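You operate a simulated robot arm through the tools that you are given. There is no shell and no other tool. Be economical: measure what you need, move in short steps, check, and stop when the job is done.

You run a simulated two-armed robot. Do the job below in one go: nothing can be reset, and whatever is moved stays where it is left.

Task
Take the blue cloth strip and leave it on the shelf of the narrow table. Take the grease tube from the left sewing table and leave it on the right sewing table. Turn the left knob three to 6. Turn the floor fan dial to 2. The order is free.
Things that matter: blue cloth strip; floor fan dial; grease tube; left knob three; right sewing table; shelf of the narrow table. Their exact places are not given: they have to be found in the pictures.

It is judged by the outcome, as a careful person would: the job done as asked, and still so three seconds after it is handed in. It fails if anything else is knocked over, pushed out of place, dropped, spilled or broken. Flat cloth is picked up by pressing the open fingertips on it (5 to 10 N) and closing them slowly along it; thin cloth reads only 2 to 8 mm in the jaws.

Robot
Two 6-joint arms with two-finger parallel grippers on one trunk, on a base that drives. Base frame: it is fixed to the floor where the robot stands at the start and does not move with it; the origin is under the middle of the robot, x ahead of it, y to its left, z up. Readings come in mm, rad, newtons and seconds.
The left shoulder is at the start at [80, 216, 1610], the right one opposite. With the tool pointing down near the work surface each hand reaches from about 100 to 720 mm from the robot's upright axis, wherever it stands, measured 20 degrees to its own side. Places, roughly: blue cloth strip (6x13x2 cm) [500, -100, 900]; floor fan dial [-2400, 700, 200]; grease tube [-2000, 250, 1000]; left knob three [-2200, 600, 1200]; right sewing table [800, 500, 900]; shelf of the narrow table [-2200, -2900, 500]. Payload 3.43 kg a hand.
Tool frame (each hand has its own): the origin (TCP) lies between the finger pads and is the grasp point; the fingertips stand 30 mm ahead of it; z points along the fingers, y is the line along which they close. The gripper opens to 94 mm. The fingers are 28 mm wide and 10 mm thick; the gripper's body (50 by 96 mm) begins 55 mm behind the TCP.
Orientation is that of the tool frame in the base frame, as a unit quaternion [w, x, y, z]. With the fingers straight down and closing along the base's y, the tool's x points along the base's -x, its y along +y and its z along -z.

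Tools
- The arms move only by the tool step_arm. It takes "left_plan", "right_plan" or both (then of equal length, played together; a hand with none holds still); each is a list of rows, each a list of 7 numbers: the turn, a rotation vector about the tool's x, y, z in units of 5 degrees (1.0 is 5 degrees), then the shift along the tool's x, y, z in units of 20 mm (1.0 is 20 mm), then the closure in counts, from 0 (fully open) to 255 (shut). In form: [[rx, ry, rz, x, y, z, gripper], ...]. A call has 1 to 20 rows; each row shifts and turns the commanded pose from where the row before left it, along the tool's axes as they then stand. A call with a number of a shift or a turn outside -1 to 1 is refused whole. Each row takes 0.2 s and may step no farther than 50 mm and 0.15 rad from the row before; otherwise, or with a gripper value out of range, the whole call is refused. Where a pose cannot be reached the arm comes as near as it can. A force on the tool above 40 N (or 10 N above the force at the start of the call, whichever is more), or a blocked arm, ends the call early, and 0.2 s more pass. The fingers move at their own pace (about 72 mm/s each) and stop on an object; they squeeze with about 32 N. The grip force told is the motor's: it shows also when the fingers shut on nothing. Time passes only in rows, and 0.2 s behind the last, so rows that do not move let the fingers close. It gives the time, the measured TCP pose, the force on the tool (base axes), the opening and the grip force at its end, in the units of the frame above (readings bear some noise), with the torque about the TCP (base axes, N m) and any sound that the robot's microphone picked up.
- Cameras (640 x 400 px; columns grow to the right, rows downward): "scene" is now at [95.5, -20.8, 1754.6]; the picture's right is [-0.31, -0.95, 0.00], its down [-0.81, 0.26, -0.52] and it looks along [0.49, -0.16, -0.86] (base axes); focal length 260 px, centre (320, 200). "left" rides on the left gripper at [76, -14, -103] in its tool frame; the picture's right is [0.18, 0.98, 0.00], its down [-0.75, 0.14, -0.64] and it looks along [-0.63, 0.12, 0.77] (tool axes); focal length 243 px, centre (320, 200). "right" rides on the right gripper at [76, 14, -102] in its tool frame; the picture's right is [-0.18, 0.98, 0.00], its down [-0.75, -0.14, -0.64] and it looks along [-0.63, -0.12, 0.77] (tool axes); focal length 243 px, centre (320, 200).
- camera(camera): a new picture of that camera. The clock stands still meanwhile.
- lift_body(by): slides the trunk up (or, below 0, down) by that many mm; the arms and the scene camera ride with it, the base frame stays. It gives what a move gives, with no picture.
- steer(legs): drives the robot by 1 to 6 legs, each [ahead, left, turn to the left] in mm, mm and rad, along the robot's own axes; the way and the turn of a leg run together, so that a leg with both is an arc; at most 1500 mm and 3.142 rad a leg. The arms and the cameras ride along, it lands a little off, and it stops where it bumps. It gives what a move gives.
- pan_tilt(pan, tilt): turns the head with the scene camera to pan (to the left, within 1.501 rad either way) and tilt (down, from -0.506 to 1.204), counted from straight ahead of the robot. It gives what a move gives.
- pixel_to_xyz(camera, pixels): for up to 12 pixels [column, row] of the newest picture of that camera ("zoom" is the newest enlarged one), the place [x, y, z] in the base frame of the surface seen there, good to about 2 mm. The clock stands still meanwhile.
- zoom(camera, box): a new picture of the part [left, top, right, bottom] of that camera's present view, enlarged. The clock stands still meanwhile.
- close_job(): hands the job in; it is judged then, once.

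Go step by step. Measure first, check grasps and placings, and put right what went wrong. The budget is 110 turns and 100 pictures, counting those below and the enlarged ones. Unless the task says otherwise, let go and move clear before handing in.

The tools are called as a command line: name --argument value ..., lists and objects as JSON in quotes. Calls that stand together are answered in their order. step_arm: Moves the arms, as the interface text tells. Its arguments: {"type":"object","properties":{"left_plan":{"type":"array","items":{"type":"array","items":{"type":"number"}}},"right_plan":{"type":"array","items":{"type":"array","items":{"type":"number"}}}},"required":[]} The other tools are called the same way: lift_body (by) slides the trunk up or down; steer (legs) drives the base; pan_tilt (pan, tilt) turns the head that bears the scene camera; camera (camera) takes a picture; pixel_to_xyz (camera, pixels) gives the place of the surface under pixels of a picture; zoom (camera, box) takes an enlarged picture of a part of a camera's view; close_job () hands the job in.

At the start:

```text
clock: 0.0
left_tool_pos: [620.5, 146.0, 1132.2]
left_tcp_rot: [0.0, 0.001, 1.0, 0.0]
left_wrist_force: [0.1, 0.0, 0.8]
left_ft_torque: [0.02, 0.0, 0.01]
left_finger_gap: 93.8
left_grasp_force: 0.1
right_tool_pos: [377.1, -263.4, 999.3]
right_tcp_rot: [0.0, -0.001, 1.0, -0.001]
right_wrist_force: [0.2, 0.4, -0.2]
right_ft_torque: [0.04, -0.01, -0.02]
right_finger_gap: 94.3
right_grasp_force: 0.0
trunk travel left (down, up): [-840.0, 0.0]
robot x, y, heading: [-2.8, -1.2, -0.001]
head pan, tilt: [-0.311, 1.026]
```

scene: 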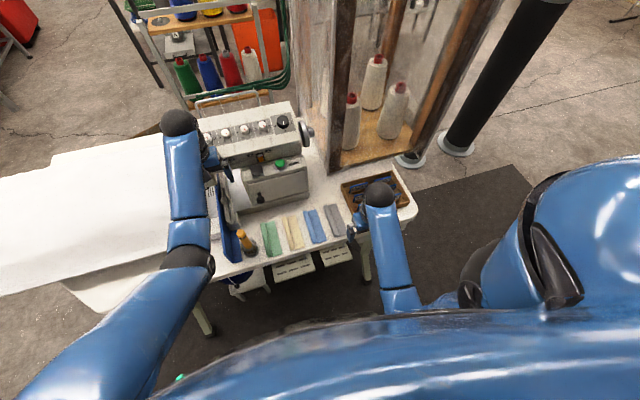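
right: 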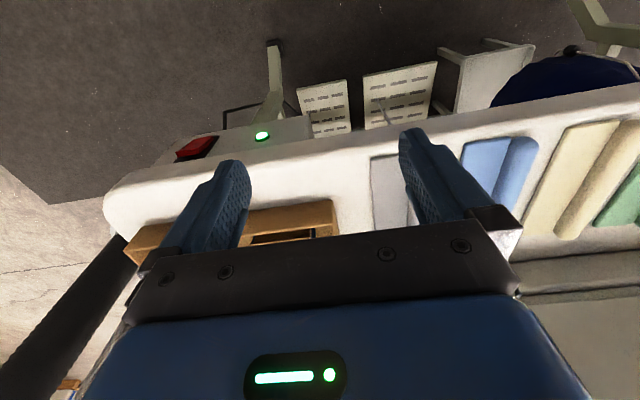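
left: 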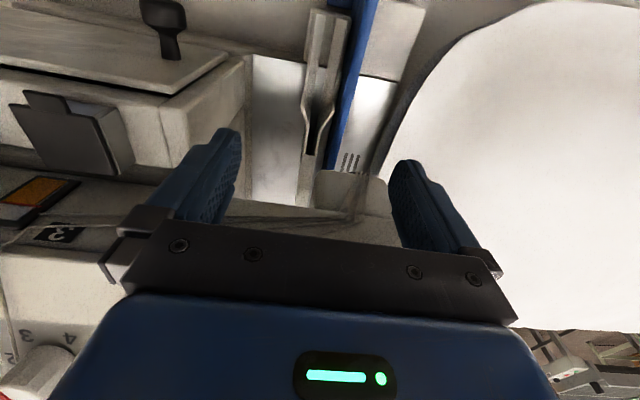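

The scene shows the cloth strips on the table ahead, with the blue one near (315,226). I'll zoom in and measure it.

zoom --camera "scene" --box '[220, 160, 420, 285]'

pixel_to_xyz --camera "scene" --pixels '[[307, 212], [318, 240], [326, 236], [315, 226], [333, 220], [290, 230], [340, 195], [270, 190], [160, 200], [365, 192]]'

```text
3.20 times, centred on (320, 222) of scene
```

zoom: 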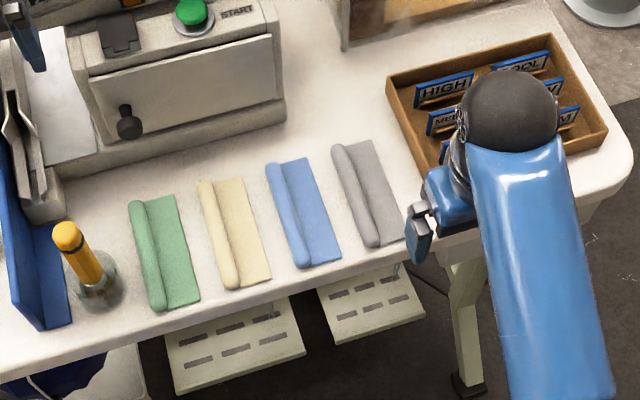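

```text
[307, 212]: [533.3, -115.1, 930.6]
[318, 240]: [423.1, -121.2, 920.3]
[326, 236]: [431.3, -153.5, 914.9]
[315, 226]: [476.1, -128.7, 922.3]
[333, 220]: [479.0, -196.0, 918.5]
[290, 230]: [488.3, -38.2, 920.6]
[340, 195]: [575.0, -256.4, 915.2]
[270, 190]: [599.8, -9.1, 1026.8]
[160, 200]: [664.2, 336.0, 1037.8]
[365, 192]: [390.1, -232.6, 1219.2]
```

The blue cloth has a rolled ridge along its left edge, which makes a good grip. I'll measure it in the zoom.

pixel_to_xyz --camera "zoom" --pixels '[[272, 170], [279, 190], [286, 215], [294, 240], [302, 262], [292, 205], [298, 225], [312, 210], [278, 215], [258, 225], [338, 225], [340, 180]]'

```text
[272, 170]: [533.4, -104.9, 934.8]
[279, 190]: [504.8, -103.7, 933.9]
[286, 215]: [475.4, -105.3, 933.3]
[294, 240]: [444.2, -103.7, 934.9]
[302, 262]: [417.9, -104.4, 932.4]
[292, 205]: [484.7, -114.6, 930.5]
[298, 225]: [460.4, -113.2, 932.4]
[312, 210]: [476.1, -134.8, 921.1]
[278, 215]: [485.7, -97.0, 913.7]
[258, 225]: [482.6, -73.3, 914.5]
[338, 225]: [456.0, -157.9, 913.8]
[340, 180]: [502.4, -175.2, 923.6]
```

The ridge runs along x at y≈-108, with its top at z 934 and the table at 914. I'll bring the right hand over it, partly closed to about 50 mm.

step_arm --right_plan '[[0, 0, 0, -0.625, 0.97, 0, 119], [0, 0, 0, -0.625, 0.97, 0, 119], [0, 0, 0, -0.625, 0.97, 0, 119], [0, 0, 0, -0.625, 0.97, 0, 119], [0, 0, 0, -0.625, 0.97, 0, 119], [0, 0, 0, -0.625, 0.97, 0, 119], [0, 0, 0, -0.625, 0.97, 0, 119], [0, 0, 0, -0.625, 0.97, 0, 119], [0, 0, 0, 0, 0, 0.5, 119], [0, 0, 0, 0, 0, 0, 119]]'

camera --camera "right"

camera --camera "scene"

```text
clock: 2.2
left_tool_pos: [621.3, 145.5, 1132.4]
left_tcp_rot: [0.0, 0.0, 1.0, 0.0]
left_wrist_force: [-0.3, 0.2, -0.4]
left_ft_torque: [-0.03, 0.02, -0.01]
left_finger_gap: 94.2
left_grasp_force: 0.1
right_tool_pos: [477.6, -108.4, 988.4]
right_tcp_rot: [0.0, 0.0, 1.0, 0.001]
right_wrist_force: [-0.1, -0.3, -0.2]
right_ft_torque: [-0.01, 0.01, -0.02]
right_finger_gap: 50.2
right_grasp_force: 0.1
trunk travel left (down, up): [-840.0, 0.0]
robot x, y, heading: [0.0, 1.5, 0.003]
head pan, tilt: [-0.311, 1.026]
```

```text
95 pictures are left
```

right: 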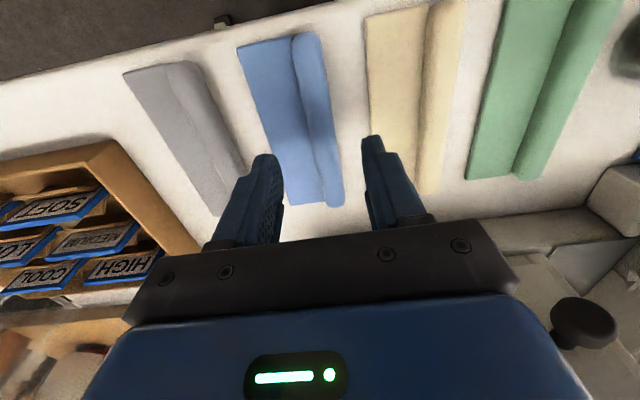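

```text
94 pictures are left
```

scene: 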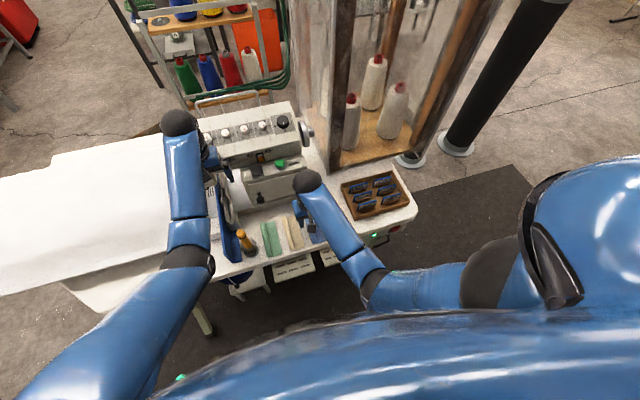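

The fingers straddle the ridge. I'll narrow them slightly to clear the yellow cloth and go down until light contact.

step_arm --right_plan '[[0, 0, 0, 0, 0, 0, 143], [0, 0, 0, 0, 0, 0.8, 143], [0, 0, 0, 0, 0, 0.6, 143], [0, 0, 0, 0, 0, 0.3, 143], [0, 0, 0, 0, 0, 0.15, 143], [0, 0, 0, 0, 0, 0.1, 143], [0, 0, 0, 0, 0, 0, 143]]'

```text
clock: 3.8
left_tool_pos: [621.1, 146.1, 1130.8]
left_tcp_rot: [0.0, 0.0, 1.0, 0.001]
left_wrist_force: [-0.5, 0.0, 0.3]
left_ft_torque: [-0.01, -0.02, -0.02]
left_finger_gap: 94.0
left_grasp_force: 0.0
right_tool_pos: [476.0, -110.5, 952.0]
right_tcp_rot: [0.0, 0.0, 1.0, 0.001]
right_wrist_force: [0.5, 0.7, 0.0]
right_ft_torque: [-0.01, -0.01, 0.02]
right_finger_gap: 41.2
right_grasp_force: 0.1
trunk travel left (down, up): [-840.0, 0.0]
robot x, y, heading: [2.6, 0.2, -0.005]
head pan, tilt: [-0.311, 1.026]
```

No contact yet with the tips at about z 922, so I'll press on a little further.

step_arm --right_plan '[[0, 0, 0, 0, 0, 0.1, 143], [0, 0, 0, 0, 0, 0.08, 143], [0, 0, 0, 0, 0, 0, 143]]'

```text
clock: 4.6
left_tool_pos: [619.3, 146.2, 1133.7]
left_tcp_rot: [0.0, -0.001, 1.0, 0.0]
left_wrist_force: [0.2, 0.2, -0.1]
left_ft_torque: [0.01, -0.01, 0.01]
left_finger_gap: 93.9
left_grasp_force: 0.1
right_tool_pos: [477.8, -109.8, 950.8]
right_tcp_rot: [0.003, 0.0, 1.0, 0.0]
right_wrist_force: [-2.4, -1.5, 24.6]
right_ft_torque: [-0.68, 0.18, -0.04]
right_finger_gap: 42.6
right_grasp_force: 1.2
trunk travel left (down, up): [-840.0, 0.0]
robot x, y, heading: [2.4, 1.4, 0.001]
head pan, tilt: [-0.311, 1.026]
```

Contact reads 24 N, which is too much. I'll ease up 2 mm and check.

step_arm --right_plan '[[0, 0, 0, 0, 0, -0.1, 143], [0, 0, 0, 0, 0, 0, 143]]'

```text
clock: 5.2
left_tool_pos: [620.4, 145.3, 1132.1]
left_tcp_rot: [0.002, 0.0, 1.0, 0.001]
left_wrist_force: [-0.2, -0.2, 0.2]
left_ft_torque: [0.02, 0.03, 0.0]
left_finger_gap: 94.2
left_grasp_force: 0.1
right_tool_pos: [475.9, -109.5, 951.0]
right_tcp_rot: [0.002, -0.001, 1.0, 0.0]
right_wrist_force: [0.5, -2.0, 20.2]
right_ft_torque: [-0.57, 0.01, 0.02]
right_finger_gap: 42.6
right_grasp_force: 1.0
trunk travel left (down, up): [-840.0, 0.0]
robot x, y, heading: [-1.9, -5.8, -0.001]
head pan, tilt: [-0.311, 1.026]
```

step_arm --right_plan '[[0, 0, 0, 0, 0, -0.2, 143], [0, 0, 0, 0, 0, 0, 143]]'

```text
clock: 5.8
left_tool_pos: [620.8, 145.8, 1130.7]
left_tcp_rot: [0.0, 0.0, 1.0, 0.0]
left_wrist_force: [-0.1, 0.0, -0.1]
left_ft_torque: [0.01, 0.02, 0.04]
left_finger_gap: 94.1
left_grasp_force: 0.0
right_tool_pos: [476.8, -109.2, 951.7]
right_tcp_rot: [-0.001, 0.0, 1.0, 0.0]
right_wrist_force: [-0.1, 0.8, 0.1]
right_ft_torque: [0.04, 0.01, 0.03]
right_finger_gap: 41.3
right_grasp_force: 0.0
trunk travel left (down, up): [-840.0, 0.0]
robot x, y, heading: [1.1, 5.2, 0.002]
head pan, tilt: [-0.311, 1.026]
```

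step_arm --right_plan '[[0, 0, 0, 0, 0, 0.09, 143], [0, 0, 0, 0, 0, 0, 143]]'

```text
clock: 6.4
left_tool_pos: [620.7, 145.5, 1131.7]
left_tcp_rot: [0.0, 0.001, 1.0, 0.0]
left_wrist_force: [0.9, -0.1, -0.5]
left_ft_torque: [-0.01, 0.0, -0.07]
left_finger_gap: 93.7
left_grasp_force: 0.0
right_tool_pos: [477.3, -108.9, 950.7]
right_tcp_rot: [0.0, 0.0, 1.0, 0.0]
right_wrist_force: [0.4, 0.0, 0.1]
right_ft_torque: [0.02, 0.02, -0.03]
right_finger_gap: 41.4
right_grasp_force: 0.1
trunk travel left (down, up): [-840.0, 0.0]
robot x, y, heading: [4.3, 2.5, -0.002]
head pan, tilt: [-0.311, 1.026]
```

step_arm --right_plan '[[0, 0, 0, 0, 0, 0.04, 143], [0, 0, 0, 0, 0, 0, 143]]'

```text
clock: 7.0
left_tool_pos: [621.3, 145.9, 1131.4]
left_tcp_rot: [0.0, 0.0, 1.0, 0.0]
left_wrist_force: [-0.3, -0.3, 0.3]
left_ft_torque: [-0.01, -0.02, -0.03]
left_finger_gap: 94.0
left_grasp_force: 0.1
right_tool_pos: [477.1, -109.5, 950.7]
right_tcp_rot: [0.0, 0.001, 1.0, 0.0]
right_wrist_force: [-1.0, -0.5, 4.0]
right_ft_torque: [-0.14, 0.03, -0.08]
right_finger_gap: 41.8
right_grasp_force: 0.6
trunk travel left (down, up): [-840.0, 0.0]
robot x, y, heading: [-0.2, 1.5, -0.0]
head pan, tilt: [-0.311, 1.026]
```

Contact is about 4 N. I'll add a hair more and close slowly.

step_arm --right_plan '[[0, 0, 0, 0, 0, 0.02, 143], [0, 0, 0, 0, 0, 0, 153], [0, 0, 0, 0, 0, 0, 163], [0, 0, 0, 0, 0, 0, 173], [0, 0, 0, 0, 0, 0, 183], [0, 0, 0, 0, 0, 0, 193], [0, 0, 0, 0, 0, 0, 203], [0, 0, 0, 0, 0, 0, 213], [0, 0, 0, 0, 0, 0, 223], [0, 0, 0, 0, 0, 0, 233], [0, 0, 0, 0, 0, 0, 243], [0, 0, 0, 0, 0, 0, 255], [0, 0, 0, 0, 0, 0, 255], [0, 0, 0, 0, 0, 0, 255]]'

```text
clock: 10.0
left_tool_pos: [619.1, 146.2, 1133.2]
left_tcp_rot: [0.001, -0.001, 1.0, -0.001]
left_wrist_force: [-0.1, -0.2, -0.5]
left_ft_torque: [0.02, -0.01, 0.02]
left_finger_gap: 93.8
left_grasp_force: 0.0
right_tool_pos: [476.4, -108.8, 951.0]
right_tcp_rot: [0.001, 0.001, 1.0, 0.0]
right_wrist_force: [0.8, 4.3, 20.4]
right_ft_torque: [0.13, 0.01, -0.04]
right_finger_gap: 16.7
right_grasp_force: 32.3
trunk travel left (down, up): [-840.0, 0.0]
robot x, y, heading: [1.3, 4.5, 0.003]
head pan, tilt: [-0.311, 1.026]
```

Gripped, with a 16.7 mm gap at 32 N. Next I'll lift and look.

step_arm --right_plan '[[0, 0, 0, 0, 0, -0.3, 255], [0, 0, 0, 0, 0, -0.6, 255], [0, 0, 0, 0, 0, -1, 255], [0, 0, 0, 0, 0, -1, 255], [0, 0, 0, 0, 0, -1, 255], [0, 0, 0, 0, 0, -1, 255], [0, 0, 0, 0, 0, -1, 255], [0, 0, 0, 0, 0, -1, 255], [0, 0, 0, 0, 0, 0, 255]]'

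camera --camera "right"

camera --camera "scene"

```text
clock: 12.0
left_tool_pos: [621.5, 146.9, 1130.7]
left_tcp_rot: [0.0, 0.0, 1.0, 0.0]
left_wrist_force: [-0.4, -0.1, 0.0]
left_ft_torque: [0.05, 0.01, 0.02]
left_finger_gap: 94.2
left_grasp_force: 0.1
right_tool_pos: [486.3, -106.3, 1060.3]
right_tcp_rot: [0.001, 0.0, 1.0, 0.0]
right_wrist_force: [-0.3, -0.2, -0.7]
right_ft_torque: [-0.01, 0.03, -0.04]
right_finger_gap: 16.9
right_grasp_force: 31.7
right hand out of reach, approached as far as the arm can: row 7, 8
trunk travel left (down, up): [-840.0, 0.0]
robot x, y, heading: [2.1, 2.5, 0.003]
head pan, tilt: [-0.311, 1.026]
```

```text
93 pictures are left
```

right: 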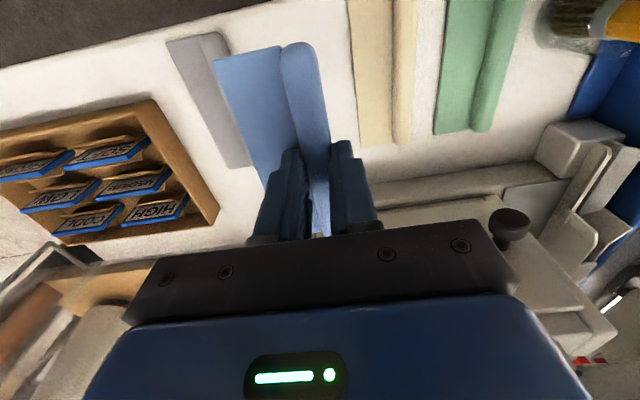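

```text
92 pictures are left
```

scene: 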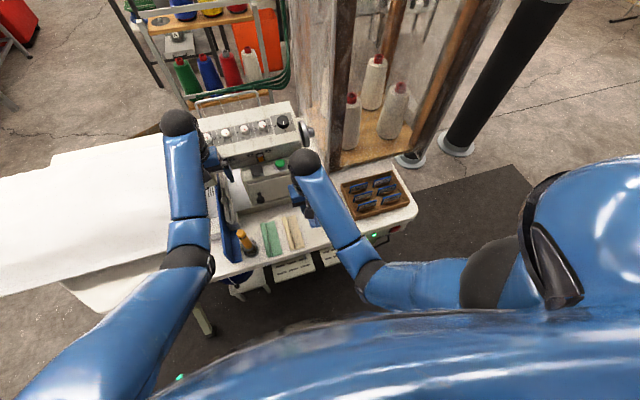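

The cloth hangs safely from the right hand. I'll back straight away from the table, then look around to both sides.

steer --legs '[[-350, 0, 0]]'

pan_tilt --pan 0.3 --tilt 0.5

camera --camera "scene"

pan_tilt --pan 1.5 --tilt 0.6

camera --camera "scene"

pan_tilt --pan -1.5 --tilt 0.6

camera --camera "scene"

```text
clock: 14.3
left_tool_pos: [289.4, 140.3, 1131.0]
left_tcp_rot: [-0.001, 0.005, 1.0, 0.0]
left_wrist_force: [-0.8, 0.4, 0.2]
left_ft_torque: [0.0, -0.02, -0.02]
left_finger_gap: 94.2
left_grasp_force: 0.1
right_tool_pos: [151.1, -108.8, 1060.2]
right_tcp_rot: [0.001, 0.004, 1.0, 0.001]
right_wrist_force: [-0.8, -0.9, -0.3]
right_ft_torque: [0.0, -0.03, -0.02]
right_finger_gap: 17.0
right_grasp_force: 31.3
trunk travel left (down, up): [-840.0, 0.0]
robot x, y, heading: [-339.4, 2.7, -0.008]
head pan, tilt: [-0.311, 1.026]
stopped in leg 1: the robot was blocked; the commanded pose is now the measured one
```

```text
clock: 15.3
left_tool_pos: [287.7, 141.9, 1131.3]
left_tcp_rot: [0.001, 0.005, 1.0, 0.0]
left_wrist_force: [0.0, -0.1, -0.5]
left_ft_torque: [-0.03, -0.01, -0.03]
left_finger_gap: 94.0
left_grasp_force: 0.0
right_tool_pos: [149.4, -109.5, 1060.3]
right_tcp_rot: [0.001, 0.004, 1.0, -0.001]
right_wrist_force: [0.0, 0.2, 0.6]
right_ft_torque: [0.01, -0.01, 0.01]
right_finger_gap: 16.7
right_grasp_force: 32.1
trunk travel left (down, up): [-840.0, 0.0]
robot x, y, heading: [-335.2, 0.4, -0.011]
head pan, tilt: [0.3, 0.499]
```

```text
91 pictures are left
```

scene: 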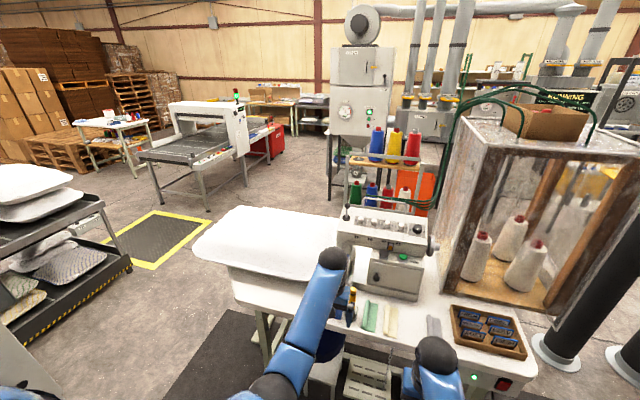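

```text
clock: 16.7
left_tool_pos: [287.3, 141.2, 1130.6]
left_tcp_rot: [0.0, 0.004, 1.0, 0.0]
left_wrist_force: [-0.2, 0.8, -0.7]
left_ft_torque: [0.01, -0.02, 0.0]
left_finger_gap: 94.1
left_grasp_force: 0.2
right_tool_pos: [149.5, -109.4, 1061.1]
right_tcp_rot: [0.001, 0.004, 1.0, 0.001]
right_wrist_force: [0.0, -0.9, -0.5]
right_ft_torque: [0.03, 0.02, 0.01]
right_finger_gap: 16.7
right_grasp_force: 31.4
trunk travel left (down, up): [-840.0, 0.0]
robot x, y, heading: [-334.5, 2.7, -0.01]
head pan, tilt: [1.499, 0.6]
```

```text
90 pictures are left
```

scene: 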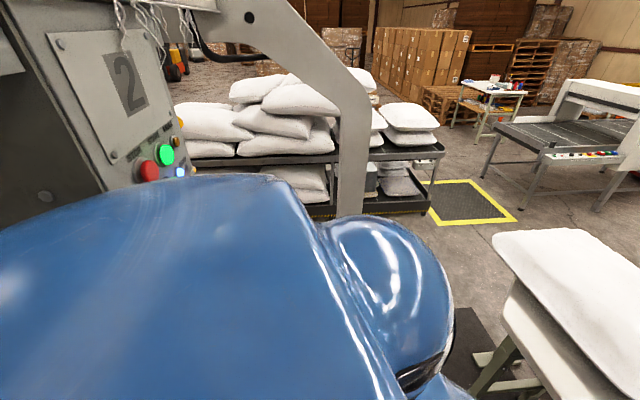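

```text
clock: 19.3
left_tool_pos: [288.1, 141.9, 1130.8]
left_tcp_rot: [0.0, 0.005, 1.0, 0.0]
left_wrist_force: [0.0, -0.1, -0.6]
left_ft_torque: [0.0, 0.0, -0.02]
left_finger_gap: 94.2
left_grasp_force: 0.2
right_tool_pos: [149.6, -109.4, 1060.2]
right_tcp_rot: [0.002, 0.005, 1.0, 0.0]
right_wrist_force: [0.9, 0.1, -0.8]
right_ft_torque: [0.02, 0.0, -0.02]
right_finger_gap: 16.6
right_grasp_force: 32.2
trunk travel left (down, up): [-840.0, 0.0]
robot x, y, heading: [-335.6, 1.8, -0.005]
head pan, tilt: [-1.499, 0.6]
```

```text
89 pictures are left
```

scene: 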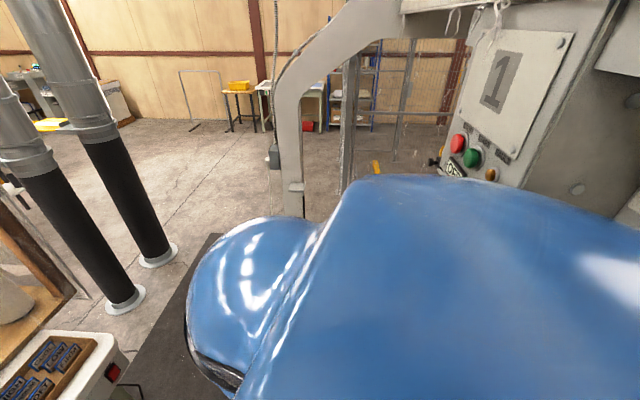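

I bumped the frame just behind, so I'll map the surroundings for a driving path. I'll measure floor and obstacle points on the right side.

pixel_to_xyz --camera "scene" --pixels '[[300, 200], [350, 170], [395, 160], [440, 155], [120, 305], [165, 255], [243, 130], [270, 160], [500, 165], [620, 30], [230, 190], [330, 125]]'

pan_tilt --pan -1.5 --tilt -0.1

camera --camera "scene"

```text
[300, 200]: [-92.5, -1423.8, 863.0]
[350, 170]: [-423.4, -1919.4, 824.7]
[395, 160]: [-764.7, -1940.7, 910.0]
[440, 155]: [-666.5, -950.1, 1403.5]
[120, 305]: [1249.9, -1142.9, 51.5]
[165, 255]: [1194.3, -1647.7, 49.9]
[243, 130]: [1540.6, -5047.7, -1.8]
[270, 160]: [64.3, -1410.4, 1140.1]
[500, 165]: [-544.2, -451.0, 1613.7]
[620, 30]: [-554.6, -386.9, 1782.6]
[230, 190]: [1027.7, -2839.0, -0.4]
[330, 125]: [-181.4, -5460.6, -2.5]
```

```text
clock: 20.4
left_tool_pos: [287.3, 141.9, 1131.4]
left_tcp_rot: [0.0, 0.004, 1.0, 0.0]
left_wrist_force: [0.3, 0.7, 0.3]
left_ft_torque: [-0.02, 0.01, 0.0]
left_finger_gap: 93.9
left_grasp_force: 0.1
right_tool_pos: [149.8, -109.2, 1060.5]
right_tcp_rot: [0.0, 0.005, 1.0, -0.001]
right_wrist_force: [0.2, -0.1, -1.0]
right_ft_torque: [-0.01, -0.03, -0.01]
right_finger_gap: 16.5
right_grasp_force: 32.2
trunk travel left (down, up): [-840.0, 0.0]
robot x, y, heading: [-338.1, -0.7, -0.01]
head pan, tilt: [-1.499, -0.099]
```

```text
88 pictures are left
```

scene: 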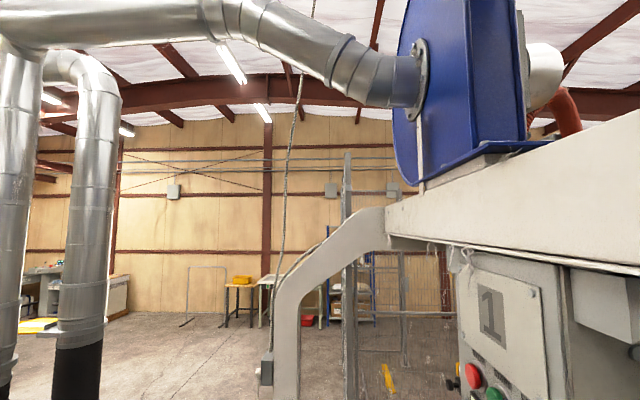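

On the right, a frame leg stands at about (0,-1420) with a post and fence behind it. Now I'll measure the left side the same way.

pan_tilt --pan 1.5 --tilt 0.3

camera --camera "scene"

pixel_to_xyz --camera "scene" --pixels '[[350, 230], [350, 280], [335, 180], [130, 120], [180, 100], [200, 180], [280, 240], [330, 270], [430, 265], [500, 300], [240, 150], [300, 160]]'

```text
clock: 23.0
left_tool_pos: [287.4, 141.9, 1130.2]
left_tcp_rot: [0.0, 0.003, 1.0, 0.0]
left_wrist_force: [-1.2, 0.6, 0.1]
left_ft_torque: [0.0, -0.01, 0.02]
left_finger_gap: 93.9
left_grasp_force: 0.2
right_tool_pos: [149.9, -109.3, 1060.1]
right_tcp_rot: [0.001, 0.004, 1.0, 0.0]
right_wrist_force: [0.3, -0.1, -0.2]
right_ft_torque: [0.02, 0.0, -0.02]
right_finger_gap: 16.5
right_grasp_force: 32.0
trunk travel left (down, up): [-840.0, 0.0]
robot x, y, heading: [-334.6, 0.3, -0.012]
head pan, tilt: [1.499, 0.3]
```

```text
87 pictures are left
```

scene: 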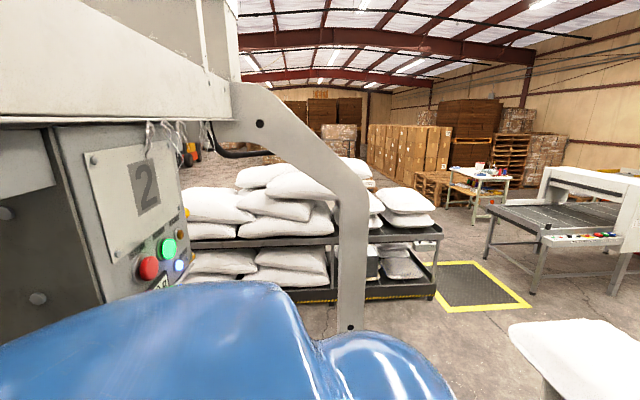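

```text
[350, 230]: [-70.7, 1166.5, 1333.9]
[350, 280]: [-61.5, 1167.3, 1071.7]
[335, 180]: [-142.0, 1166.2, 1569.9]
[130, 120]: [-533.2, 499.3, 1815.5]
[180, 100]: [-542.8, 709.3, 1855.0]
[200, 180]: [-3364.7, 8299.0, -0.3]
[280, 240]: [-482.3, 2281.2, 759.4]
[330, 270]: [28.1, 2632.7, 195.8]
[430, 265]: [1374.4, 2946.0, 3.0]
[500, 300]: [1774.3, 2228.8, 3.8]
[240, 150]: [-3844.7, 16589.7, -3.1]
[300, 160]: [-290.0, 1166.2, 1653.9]
```

Passage on the right leads toward the shelf. First I'll tuck both hands in closer while standing still.

step_arm --left_plan '[[0, 0, 0, 1, 0.5, 0, 0], [0, 0, 0, 1, 0.5, 0, 0], [0, 0, 0, 1, 0.5, 0, 0], [0, 0, 0, 1, 0.5, 0, 0], [0, 0, 0, 1, 0.5, 0, 0], [0, 0, 0, 1, 0.5, 0, 0], [0, 0, 0, 1, 0, 0, 0], [0, 0, 0, 1, 0, 0, 0], [0, 0, 0, 1, 0, 0, 0], [0, 0, 0, 1, 0, 0, 0], [0, 0, 0, 1, 0, 0, 0], [0, 0, 0, 1, 0, 0, 0]]' --right_plan '[[0, 0, 0, 1, -0.8, 0, 255], [0, 0, 0, 1, -0.8, 0, 255], [0, 0, 0, 1, -0.8, 0, 255], [0, 0, 0, 1, -0.8, 0, 255], [0, 0, 0, 1, -0.8, 0, 255], [0, 0, 0, 1, -0.8, 0, 255], [0, 0, 0, 0, 0, 0, 255], [0, 0, 0, 0, 0, 0, 255], [0, 0, 0, 0, 0, 0, 255], [0, 0, 0, 0, 0, 0, 255], [0, 0, 0, 0, 0, 0, 255], [0, 0, 0, 0, 0, 0, 255]]'

steer --legs '[[240, 0, 0], [0, 0, -1.571]]'

pan_tilt --pan 0 --tilt 0.45

camera --camera "scene"

```text
clock: 25.6
left_tool_pos: [89.9, 199.9, 1044.5]
left_tcp_rot: [0.001, 0.004, 1.0, 0.0]
left_wrist_force: [-0.1, 0.5, -0.1]
left_ft_torque: [0.0, 0.03, 0.0]
left_finger_gap: 94.1
left_grasp_force: 0.0
left hand out of reach, approached as far as the arm can: row 1, 2, 3, 4, 5, 6, 7, 8, 9, 10, 11
right_tool_pos: [32.6, -204.7, 1042.1]
right_tcp_rot: [0.001, 0.005, 1.0, 0.0]
right_wrist_force: [-0.6, -0.2, -0.7]
right_ft_torque: [-0.04, -0.04, 0.03]
right_finger_gap: 16.5
right_grasp_force: 32.1
right hand out of reach, approached as far as the arm can: row 1, 2, 3, 5
trunk travel left (down, up): [-840.0, 0.0]
robot x, y, heading: [-335.3, 4.7, -0.008]
head pan, tilt: [1.499, 0.3]
```

```text
clock: 31.1
left_tool_pos: [99.6, -427.5, 1043.7]
left_tcp_rot: [0.001, 0.711, 0.703, -0.001]
left_wrist_force: [0.6, -0.8, 0.2]
left_ft_torque: [-0.02, -0.02, -0.02]
left_finger_gap: 94.0
left_grasp_force: 0.0
right_tool_pos: [-304.7, -368.9, 1041.9]
right_tcp_rot: [0.002, 0.711, 0.703, -0.001]
right_wrist_force: [-0.6, 0.3, 0.6]
right_ft_torque: [0.03, 0.01, 0.01]
right_finger_gap: 16.6
right_grasp_force: 32.0
trunk travel left (down, up): [-840.0, 0.0]
robot x, y, heading: [-95.0, -2.1, -1.579]
head pan, tilt: [1.499, 0.3]
```

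```text
clock: 32.7
left_tool_pos: [99.8, -427.6, 1043.9]
left_tcp_rot: [0.001, 0.71, 0.704, -0.001]
left_wrist_force: [-0.3, -0.7, 0.2]
left_ft_torque: [-0.02, 0.01, 0.0]
left_finger_gap: 93.9
left_grasp_force: 0.0
right_tool_pos: [-305.3, -369.5, 1042.3]
right_tcp_rot: [0.002, 0.711, 0.703, -0.001]
right_wrist_force: [0.0, -0.6, 0.3]
right_ft_torque: [-0.01, 0.03, -0.03]
right_finger_gap: 16.6
right_grasp_force: 32.0
trunk travel left (down, up): [-840.0, 0.0]
robot x, y, heading: [-98.2, -1.5, -1.58]
head pan, tilt: [0.0, 0.45]
```

```text
86 pictures are left
```

scene: 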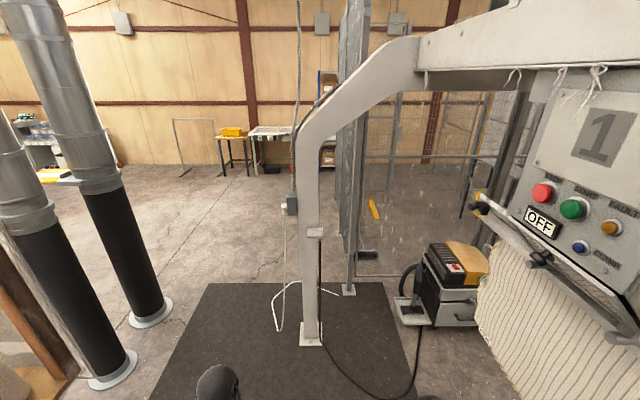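

A clear corridor runs between the columns and the frame leg, whose foot is near (310,338). I'll measure the feet.

pixel_to_xyz --camera "scene" --pixels '[[310, 340], [348, 290], [115, 370], [150, 310], [280, 327], [275, 290], [235, 150], [60, 385], [370, 275], [430, 270], [25, 350], [290, 205]]'

```text
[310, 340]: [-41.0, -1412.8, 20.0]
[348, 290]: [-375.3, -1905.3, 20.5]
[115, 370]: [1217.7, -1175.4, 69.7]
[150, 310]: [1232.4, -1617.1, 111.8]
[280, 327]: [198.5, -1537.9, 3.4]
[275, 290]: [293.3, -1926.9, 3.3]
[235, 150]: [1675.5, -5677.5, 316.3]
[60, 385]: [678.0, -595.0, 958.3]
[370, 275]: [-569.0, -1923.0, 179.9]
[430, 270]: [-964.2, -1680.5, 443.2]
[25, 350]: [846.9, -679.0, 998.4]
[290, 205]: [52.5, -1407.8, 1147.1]
```

steer --legs '[[450, 60, 0], [950, 680, 0], [1000, -50, 0]]'

pan_tilt --pan -1.0 --tilt 0.35

camera --camera "scene"

```text
clock: 45.8
left_tool_pos: [794.4, -2831.8, 1044.1]
left_tcp_rot: [0.001, 0.701, 0.714, -0.001]
left_wrist_force: [0.1, -0.2, 0.4]
left_ft_torque: [0.0, 0.04, 0.0]
left_finger_gap: 94.1
left_grasp_force: 0.0
right_tool_pos: [388.7, -2784.3, 1042.8]
right_tcp_rot: [0.001, 0.701, 0.713, -0.001]
right_wrist_force: [-0.1, 0.1, -0.6]
right_ft_torque: [0.03, -0.01, -0.01]
right_finger_gap: 16.4
right_grasp_force: 32.1
trunk travel left (down, up): [-840.0, 0.0]
robot x, y, heading: [584.5, -2409.0, -1.549]
head pan, tilt: [0.0, 0.45]
```

```text
clock: 47.1
left_tool_pos: [793.4, -2830.5, 1044.1]
left_tcp_rot: [0.001, 0.701, 0.713, -0.001]
left_wrist_force: [-0.8, 0.1, 0.1]
left_ft_torque: [0.0, 0.01, 0.0]
left_finger_gap: 93.9
left_grasp_force: 0.0
right_tool_pos: [387.6, -2785.3, 1041.9]
right_tcp_rot: [0.001, 0.7, 0.714, -0.001]
right_wrist_force: [-0.4, 0.0, 0.6]
right_ft_torque: [0.01, 0.01, 0.0]
right_finger_gap: 16.9
right_grasp_force: 31.6
trunk travel left (down, up): [-840.0, 0.0]
robot x, y, heading: [585.2, -2413.9, -1.552]
head pan, tilt: [-1.0, 0.351]
```

```text
85 pictures are left
```

scene: 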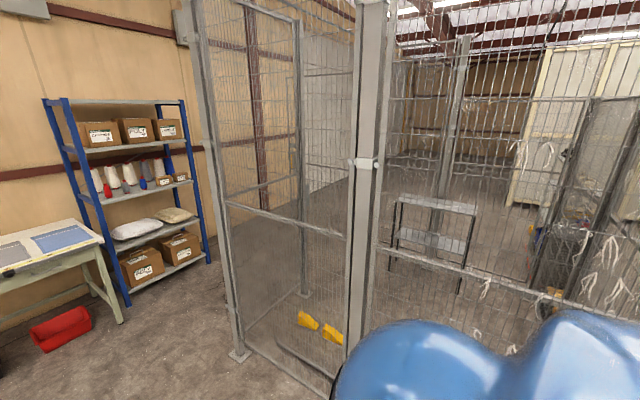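

The narrow table is visible at (432,230) behind the mesh fence. I'll zoom in to find the entrance.

zoom --camera "scene" --box '[180, 0, 500, 400]'

pixel_to_xyz --camera "scene" --pixels '[[240, 355], [330, 390], [304, 292], [350, 300], [360, 220], [420, 203], [430, 240], [450, 100], [290, 285], [275, 330], [460, 290], [200, 260]]'

```text
1.00 times, centred on (340, 200) of scene (not enlarged: the box is as wide or as high as the picture)
```

zoom: 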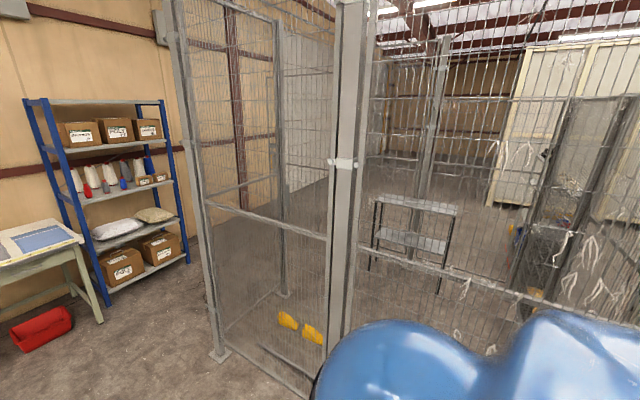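

```text
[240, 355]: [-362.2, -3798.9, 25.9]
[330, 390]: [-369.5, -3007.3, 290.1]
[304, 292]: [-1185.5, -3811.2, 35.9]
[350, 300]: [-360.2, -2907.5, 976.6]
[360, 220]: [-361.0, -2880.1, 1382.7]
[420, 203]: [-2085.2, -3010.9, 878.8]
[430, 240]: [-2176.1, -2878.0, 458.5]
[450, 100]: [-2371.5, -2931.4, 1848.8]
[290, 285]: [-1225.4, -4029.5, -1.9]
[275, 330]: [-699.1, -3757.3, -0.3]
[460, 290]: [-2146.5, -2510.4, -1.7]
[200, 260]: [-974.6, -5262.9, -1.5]
```

The narrow table stands at about (-2140,-2900) inside the cage, whose fence corner is at (-362,-3800). I'll drive toward that corner and look for the entrance.

pixel_to_xyz --camera "scene" --pixels '[[120, 322], [130, 300], [208, 262], [60, 330], [90, 315], [102, 240]]'

steer --legs '[[1300, 0, 0]]'

pan_tilt --pan -1.3 --tilt 0.35

camera --camera "scene"

```text
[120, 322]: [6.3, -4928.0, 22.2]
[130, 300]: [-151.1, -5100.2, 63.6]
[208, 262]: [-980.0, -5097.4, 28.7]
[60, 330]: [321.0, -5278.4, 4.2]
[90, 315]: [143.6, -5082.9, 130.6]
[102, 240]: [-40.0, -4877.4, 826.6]
```

```text
clock: 53.5
left_tool_pos: [845.3, -4109.3, 1044.7]
left_tcp_rot: [0.001, 0.691, 0.723, -0.001]
left_wrist_force: [0.4, -0.1, -0.4]
left_ft_torque: [-0.05, 0.0, -0.02]
left_finger_gap: 93.9
left_grasp_force: 0.1
right_tool_pos: [437.8, -4073.1, 1042.4]
right_tcp_rot: [0.002, 0.691, 0.723, -0.001]
right_wrist_force: [-0.1, -0.8, -0.3]
right_ft_torque: [0.05, -0.01, 0.03]
right_finger_gap: 16.4
right_grasp_force: 31.9
trunk travel left (down, up): [-840.0, 0.0]
robot x, y, heading: [622.4, -3698.6, -1.523]
head pan, tilt: [-1.0, 0.351]
```

```text
clock: 54.4
left_tool_pos: [845.3, -4111.2, 1043.7]
left_tcp_rot: [0.0, 0.691, 0.723, -0.001]
left_wrist_force: [0.3, 0.4, 0.4]
left_ft_torque: [0.02, -0.03, 0.0]
left_finger_gap: 94.0
left_grasp_force: 0.1
right_tool_pos: [438.8, -4075.3, 1041.8]
right_tcp_rot: [0.0, 0.691, 0.723, -0.002]
right_wrist_force: [-0.3, 0.0, 0.4]
right_ft_torque: [-0.02, 0.0, -0.01]
right_finger_gap: 16.8
right_grasp_force: 31.6
trunk travel left (down, up): [-840.0, 0.0]
robot x, y, heading: [626.4, -3698.9, -1.526]
head pan, tilt: [-1.3, 0.351]
```

```text
83 pictures are left
```

scene: 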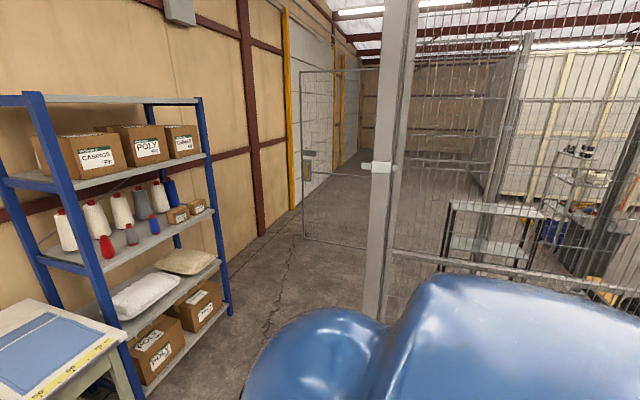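

An open corridor runs between the rack and the fence. I'll turn to face -x and enter it along y≈-4340.

steer --legs '[[0, 0, -1.616], [500, 640, 0]]'

pan_tilt --pan -0.3 --tilt 0.4

camera --camera "scene"

```text
clock: 62.6
left_tool_pos: [-306.6, -4509.0, 1044.3]
left_tcp_rot: [0.002, 1.0, -0.021, -0.002]
left_wrist_force: [-0.2, 0.1, -0.4]
left_ft_torque: [-0.03, 0.0, 0.03]
left_finger_gap: 94.2
left_grasp_force: 0.1
right_tool_pos: [-234.7, -4108.1, 1042.4]
right_tcp_rot: [0.001, 1.0, -0.02, -0.002]
right_wrist_force: [-0.1, 0.5, -0.2]
right_ft_torque: [0.0, -0.02, -0.03]
right_finger_gap: 16.8
right_grasp_force: 32.0
trunk travel left (down, up): [-840.0, 0.0]
robot x, y, heading: [128.1, -4328.8, 3.101]
head pan, tilt: [-1.3, 0.351]
```

```text
clock: 63.9
left_tool_pos: [-308.4, -4510.2, 1043.2]
left_tcp_rot: [0.0, 1.0, -0.021, -0.001]
left_wrist_force: [0.5, -0.4, -0.2]
left_ft_torque: [0.04, -0.02, -0.02]
left_finger_gap: 93.9
left_grasp_force: 0.0
right_tool_pos: [-235.2, -4107.7, 1041.9]
right_tcp_rot: [0.0, 1.0, -0.022, -0.002]
right_wrist_force: [0.5, 0.2, -1.2]
right_ft_torque: [0.0, -0.02, 0.02]
right_finger_gap: 17.0
right_grasp_force: 31.8
trunk travel left (down, up): [-840.0, 0.0]
robot x, y, heading: [125.6, -4324.1, 3.1]
head pan, tilt: [-0.3, 0.4]
```

```text
82 pictures are left
```

scene: 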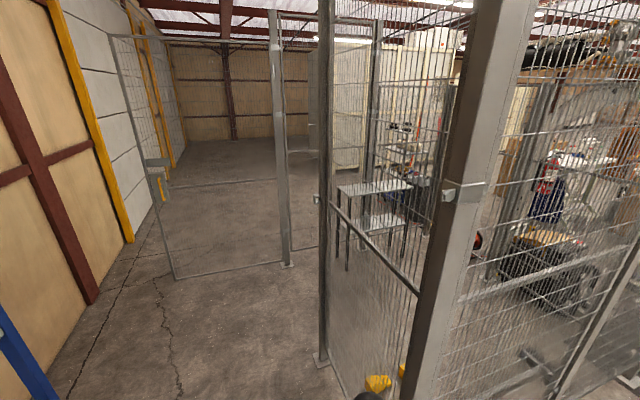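

The gate leaf spans px (175,278)–(285,265), and an opening seems to lie between posts (322,360) and (287,265). I'll measure them.

pixel_to_xyz --camera "scene" --pixels '[[175, 278], [287, 265], [322, 360], [325, 200], [305, 247], [370, 190], [372, 228], [200, 340], [131, 242], [380, 378], [300, 300], [405, 215]]'

zoom --camera "scene" --box '[260, 60, 460, 300]'

```text
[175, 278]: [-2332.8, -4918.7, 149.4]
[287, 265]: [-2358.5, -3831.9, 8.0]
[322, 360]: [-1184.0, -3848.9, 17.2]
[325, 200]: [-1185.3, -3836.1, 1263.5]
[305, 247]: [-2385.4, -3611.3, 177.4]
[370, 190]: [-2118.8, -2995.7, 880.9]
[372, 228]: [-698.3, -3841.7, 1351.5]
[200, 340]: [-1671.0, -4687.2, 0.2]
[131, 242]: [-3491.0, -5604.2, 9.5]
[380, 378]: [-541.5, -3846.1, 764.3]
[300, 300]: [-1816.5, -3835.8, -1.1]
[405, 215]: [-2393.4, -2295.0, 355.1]
```

```text
1.67 times, centred on (360, 180) of scene
```

zoom: 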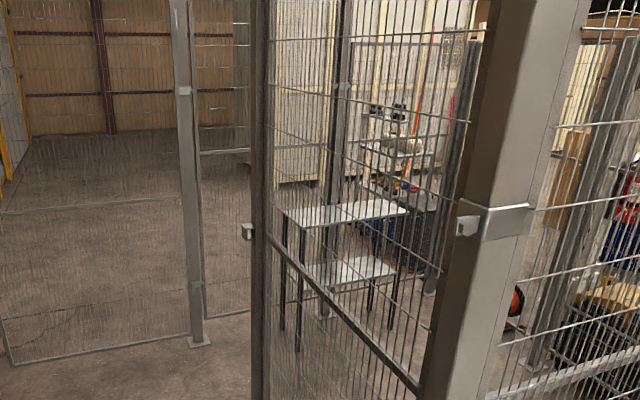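

The gate stands open, with the entrance between x -1184 and -2358 at y≈-3840, and the narrow table is inside at the west fence. I'll drive in front of the opening, then take a look before strafing in.

steer --legs '[[0, 0, 0.04], [1400, 10, 0], [430, 0, 0]]'

pan_tilt --pan -0.9 --tilt 0.5

camera --camera "scene"

```text
clock: 73.5
left_tool_pos: [-2123.0, -4545.7, 1044.7]
left_tcp_rot: [0.0, 1.0, 0.007, -0.002]
left_wrist_force: [0.5, 0.2, 0.8]
left_ft_torque: [0.01, 0.03, 0.01]
left_finger_gap: 94.0
left_grasp_force: 0.1
right_tool_pos: [-2074.8, -4140.7, 1043.1]
right_tcp_rot: [0.0, 1.0, 0.009, -0.002]
right_wrist_force: [-0.5, -0.3, 0.1]
right_ft_torque: [-0.02, -0.01, -0.01]
right_finger_gap: 16.7
right_grasp_force: 32.1
trunk travel left (down, up): [-840.0, 0.0]
robot x, y, heading: [-1703.5, -4335.3, -3.125]
head pan, tilt: [-0.3, 0.4]
```

```text
clock: 74.5
left_tool_pos: [-2125.6, -4545.8, 1043.9]
left_tcp_rot: [0.0, 1.0, 0.008, 0.0]
left_wrist_force: [-0.2, -0.1, 0.3]
left_ft_torque: [-0.01, -0.01, 0.01]
left_finger_gap: 93.9
left_grasp_force: 0.1
right_tool_pos: [-2077.8, -4139.3, 1042.4]
right_tcp_rot: [0.0, 1.0, 0.008, -0.001]
right_wrist_force: [0.0, 0.5, 0.7]
right_ft_torque: [0.01, 0.0, -0.02]
right_finger_gap: 16.8
right_grasp_force: 31.7
trunk travel left (down, up): [-840.0, 0.0]
robot x, y, heading: [-1707.8, -4332.8, -3.125]
head pan, tilt: [-0.901, 0.499]
```

```text
80 pictures are left
```

scene: 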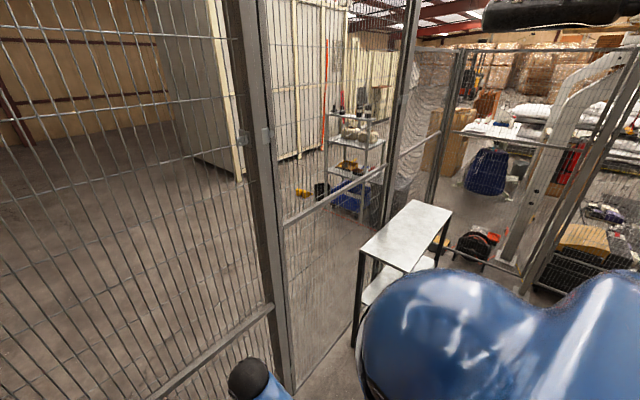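

The table top is clearly visible at (405,240), with its long side along y. I'll measure the corners.

pixel_to_xyz --camera "scene" --pixels '[[361, 248], [408, 271], [450, 211], [412, 202], [372, 295], [420, 262], [430, 265], [487, 170], [518, 120], [400, 270], [480, 250], [570, 190]]'

zoom --camera "scene" --box '[380, 80, 640, 300]'

```text
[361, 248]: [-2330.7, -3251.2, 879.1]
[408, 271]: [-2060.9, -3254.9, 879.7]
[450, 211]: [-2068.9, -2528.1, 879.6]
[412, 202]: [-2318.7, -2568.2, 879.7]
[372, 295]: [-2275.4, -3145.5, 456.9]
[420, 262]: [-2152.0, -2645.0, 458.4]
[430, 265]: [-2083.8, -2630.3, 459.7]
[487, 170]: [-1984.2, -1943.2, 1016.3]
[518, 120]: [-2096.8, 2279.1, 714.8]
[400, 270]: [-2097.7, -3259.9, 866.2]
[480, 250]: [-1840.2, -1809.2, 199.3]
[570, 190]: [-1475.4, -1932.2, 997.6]
```

```text
1.82 times, centred on (510, 190) of scene
```

zoom: 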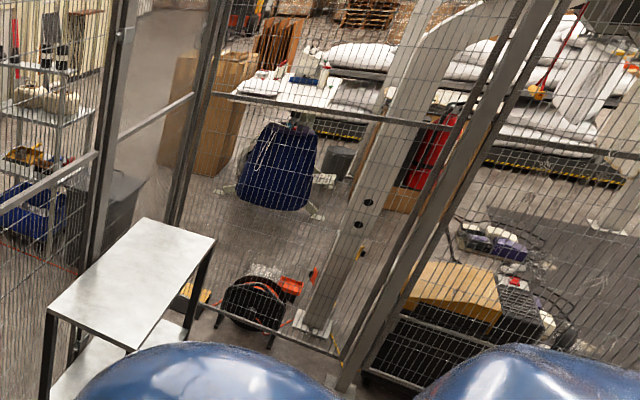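

The table spans x -2325..-2060 and y -3255..-2530, with the shelf at z 458. I'll strafe into the cage to stand in front of it at about (-1560,-3100).

steer --legs '[[-150, -600, -0.017], [0, -633, 0]]'

pan_tilt --pan -0.3 --tilt 0.9

camera --camera "scene"

```text
clock: 81.2
left_tool_pos: [-1992.1, -3303.9, 1044.0]
left_tcp_rot: [-0.001, 1.0, 0.011, -0.001]
left_wrist_force: [-0.1, -0.5, 0.6]
left_ft_torque: [-0.05, -0.02, 0.03]
left_finger_gap: 94.1
left_grasp_force: 0.1
right_tool_pos: [-1946.4, -2898.5, 1043.0]
right_tcp_rot: [-0.001, 1.0, 0.01, -0.002]
right_wrist_force: [0.7, 0.0, -0.5]
right_ft_torque: [0.02, 0.01, 0.0]
right_finger_gap: 16.6
right_grasp_force: 32.0
trunk travel left (down, up): [-840.0, 0.0]
robot x, y, heading: [-1573.4, -3093.7, -3.118]
head pan, tilt: [-0.901, 0.499]
```

```text
clock: 82.2
left_tool_pos: [-1991.0, -3302.0, 1043.9]
left_tcp_rot: [0.0, 1.0, 0.012, -0.001]
left_wrist_force: [-1.1, 1.0, -0.1]
left_ft_torque: [-0.01, 0.02, -0.05]
left_finger_gap: 93.9
left_grasp_force: 0.0
right_tool_pos: [-1945.2, -2896.9, 1041.8]
right_tcp_rot: [0.0, 1.0, 0.01, -0.003]
right_wrist_force: [-0.6, 0.8, -1.4]
right_ft_torque: [-0.05, 0.01, 0.01]
right_finger_gap: 16.7
right_grasp_force: 32.3
trunk travel left (down, up): [-840.0, 0.0]
robot x, y, heading: [-1571.8, -3092.3, -3.123]
head pan, tilt: [-0.3, 0.901]
```

```text
78 pictures are left
```

scene: 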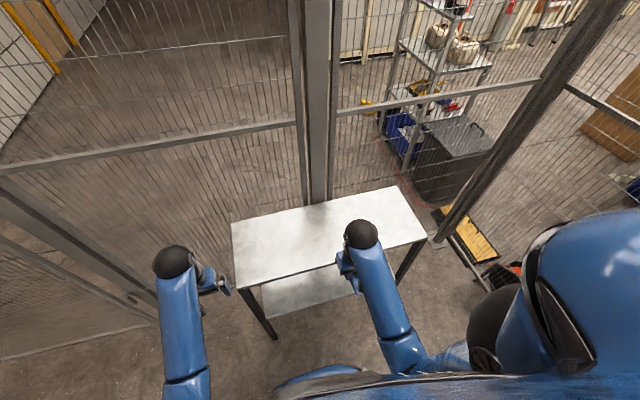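

Before lowering, I'll rotate the right hand -90° about its axis so that the ridge runs along the table and the flap faces inward.

step_arm --right_plan '[[0, 0, -1, 0, 0, 0, 255], [0, 0, -1, 0, 0, 0, 255], [0, 0, -1, 0, 0, 0, 255], [0, 0, -1, 0, 0, 0, 255], [0, 0, -1, 0, 0, 0, 255], [0, 0, -1, 0, 0, 0, 255], [0, 0, -1, 0, 0, 0, 255], [0, 0, -1, 0, 0, 0, 255], [0, 0, -1, 0, 0, 0, 255], [0, 0, -1, 0, 0, 0, 255], [0, 0, -1, 0, 0, 0, 255], [0, 0, -1, 0, 0, 0, 255], [0, 0, -1, 0, 0, 0, 255], [0, 0, -1, 0, 0, 0, 255], [0, 0, -1, 0, 0, 0, 255], [0, 0, -1, 0, 0, 0, 255], [0, 0, -1, 0, 0, 0, 255], [0, 0, -1, 0, 0, 0, 255], [0, 0, 0, 0, 0, 0, 255]]'

camera --camera "scene"

```text
clock: 86.2
left_tool_pos: [-1991.8, -3302.7, 1043.5]
left_tcp_rot: [0.0, 1.0, 0.012, -0.001]
left_wrist_force: [0.6, 0.7, -0.7]
left_ft_torque: [0.0, 0.02, -0.01]
left_finger_gap: 94.1
left_grasp_force: 0.0
right_tool_pos: [-1944.8, -2897.1, 1041.0]
right_tcp_rot: [-0.001, 0.699, 0.715, -0.001]
right_wrist_force: [-0.3, -0.1, -0.4]
right_ft_torque: [-0.02, -0.02, 0.01]
right_finger_gap: 16.8
right_grasp_force: 31.8
trunk travel left (down, up): [-840.0, 0.0]
robot x, y, heading: [-1574.4, -3090.7, -3.121]
head pan, tilt: [-0.3, 0.901]
```

```text
77 pictures are left
```

scene: 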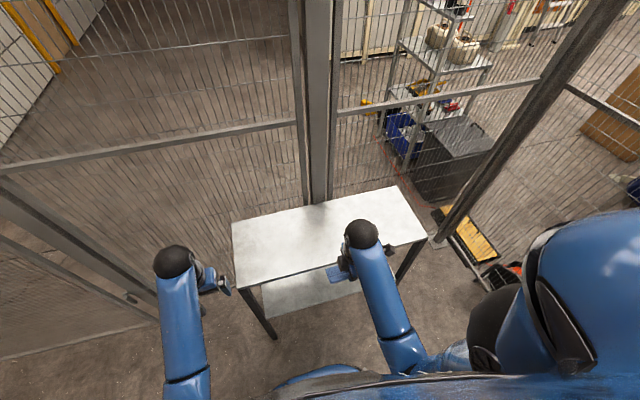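

The orientation is right (tool y toward the robot, flap inward). Now I'll tilt the fingers 40° inward in free space, then lower the trunk.

step_arm --right_plan '[[1, 0, 0, 0, 0, 0, 255], [1, 0, 0, 0, 0, 0, 255], [1, 0, 0, 0, 0, 0, 255], [1, 0, 0, 0, 0, 0, 255], [1, 0, 0, 0, 0, 0, 255], [1, 0, 0, 0, 0, 0, 255], [1, 0, 0, 0, 0, 0, 255], [1, 0, 0, 0, 0, 0, 255], [0, 0, 0, 0, 0, 0, 255]]'

lift_body --by -480

camera --camera "scene"

camera --camera "right"

```text
clock: 88.2
left_tool_pos: [-1991.4, -3302.6, 1042.8]
left_tcp_rot: [0.0, 1.0, 0.011, -0.001]
left_wrist_force: [-0.6, 0.4, 0.1]
left_ft_torque: [-0.01, 0.05, -0.01]
left_finger_gap: 93.8
left_grasp_force: 0.1
right_tool_pos: [-1946.3, -2896.6, 1041.3]
right_tcp_rot: [-0.24, 0.657, 0.671, -0.245]
right_wrist_force: [0.0, 0.2, 0.0]
right_ft_torque: [-0.01, -0.02, 0.0]
right_finger_gap: 16.7
right_grasp_force: 31.7
trunk travel left (down, up): [-840.0, 0.0]
robot x, y, heading: [-1573.3, -3093.8, -3.121]
head pan, tilt: [-0.3, 0.901]
```

```text
refused: -480 is not a number from -400 to 400
```

```text
76 pictures are left
```

scene: 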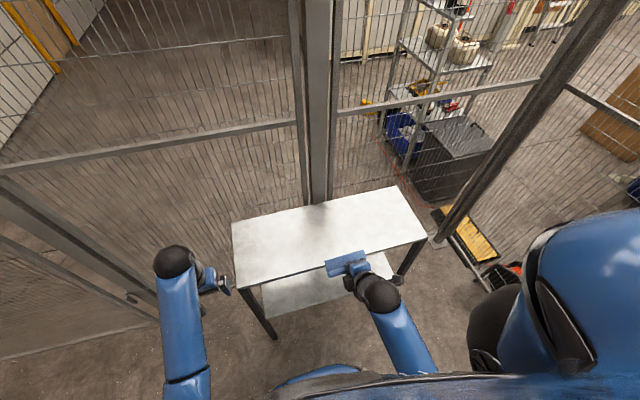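

```text
75 pictures are left
```

right: 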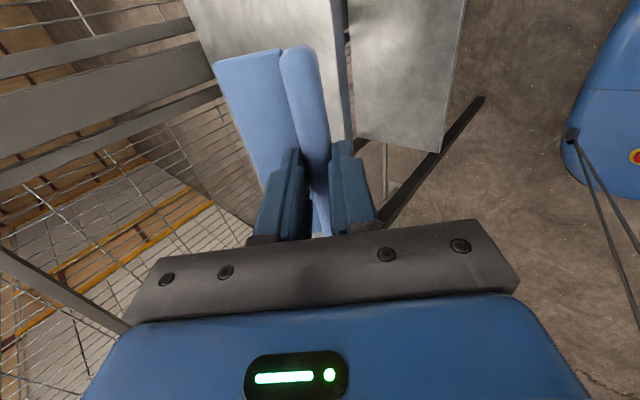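

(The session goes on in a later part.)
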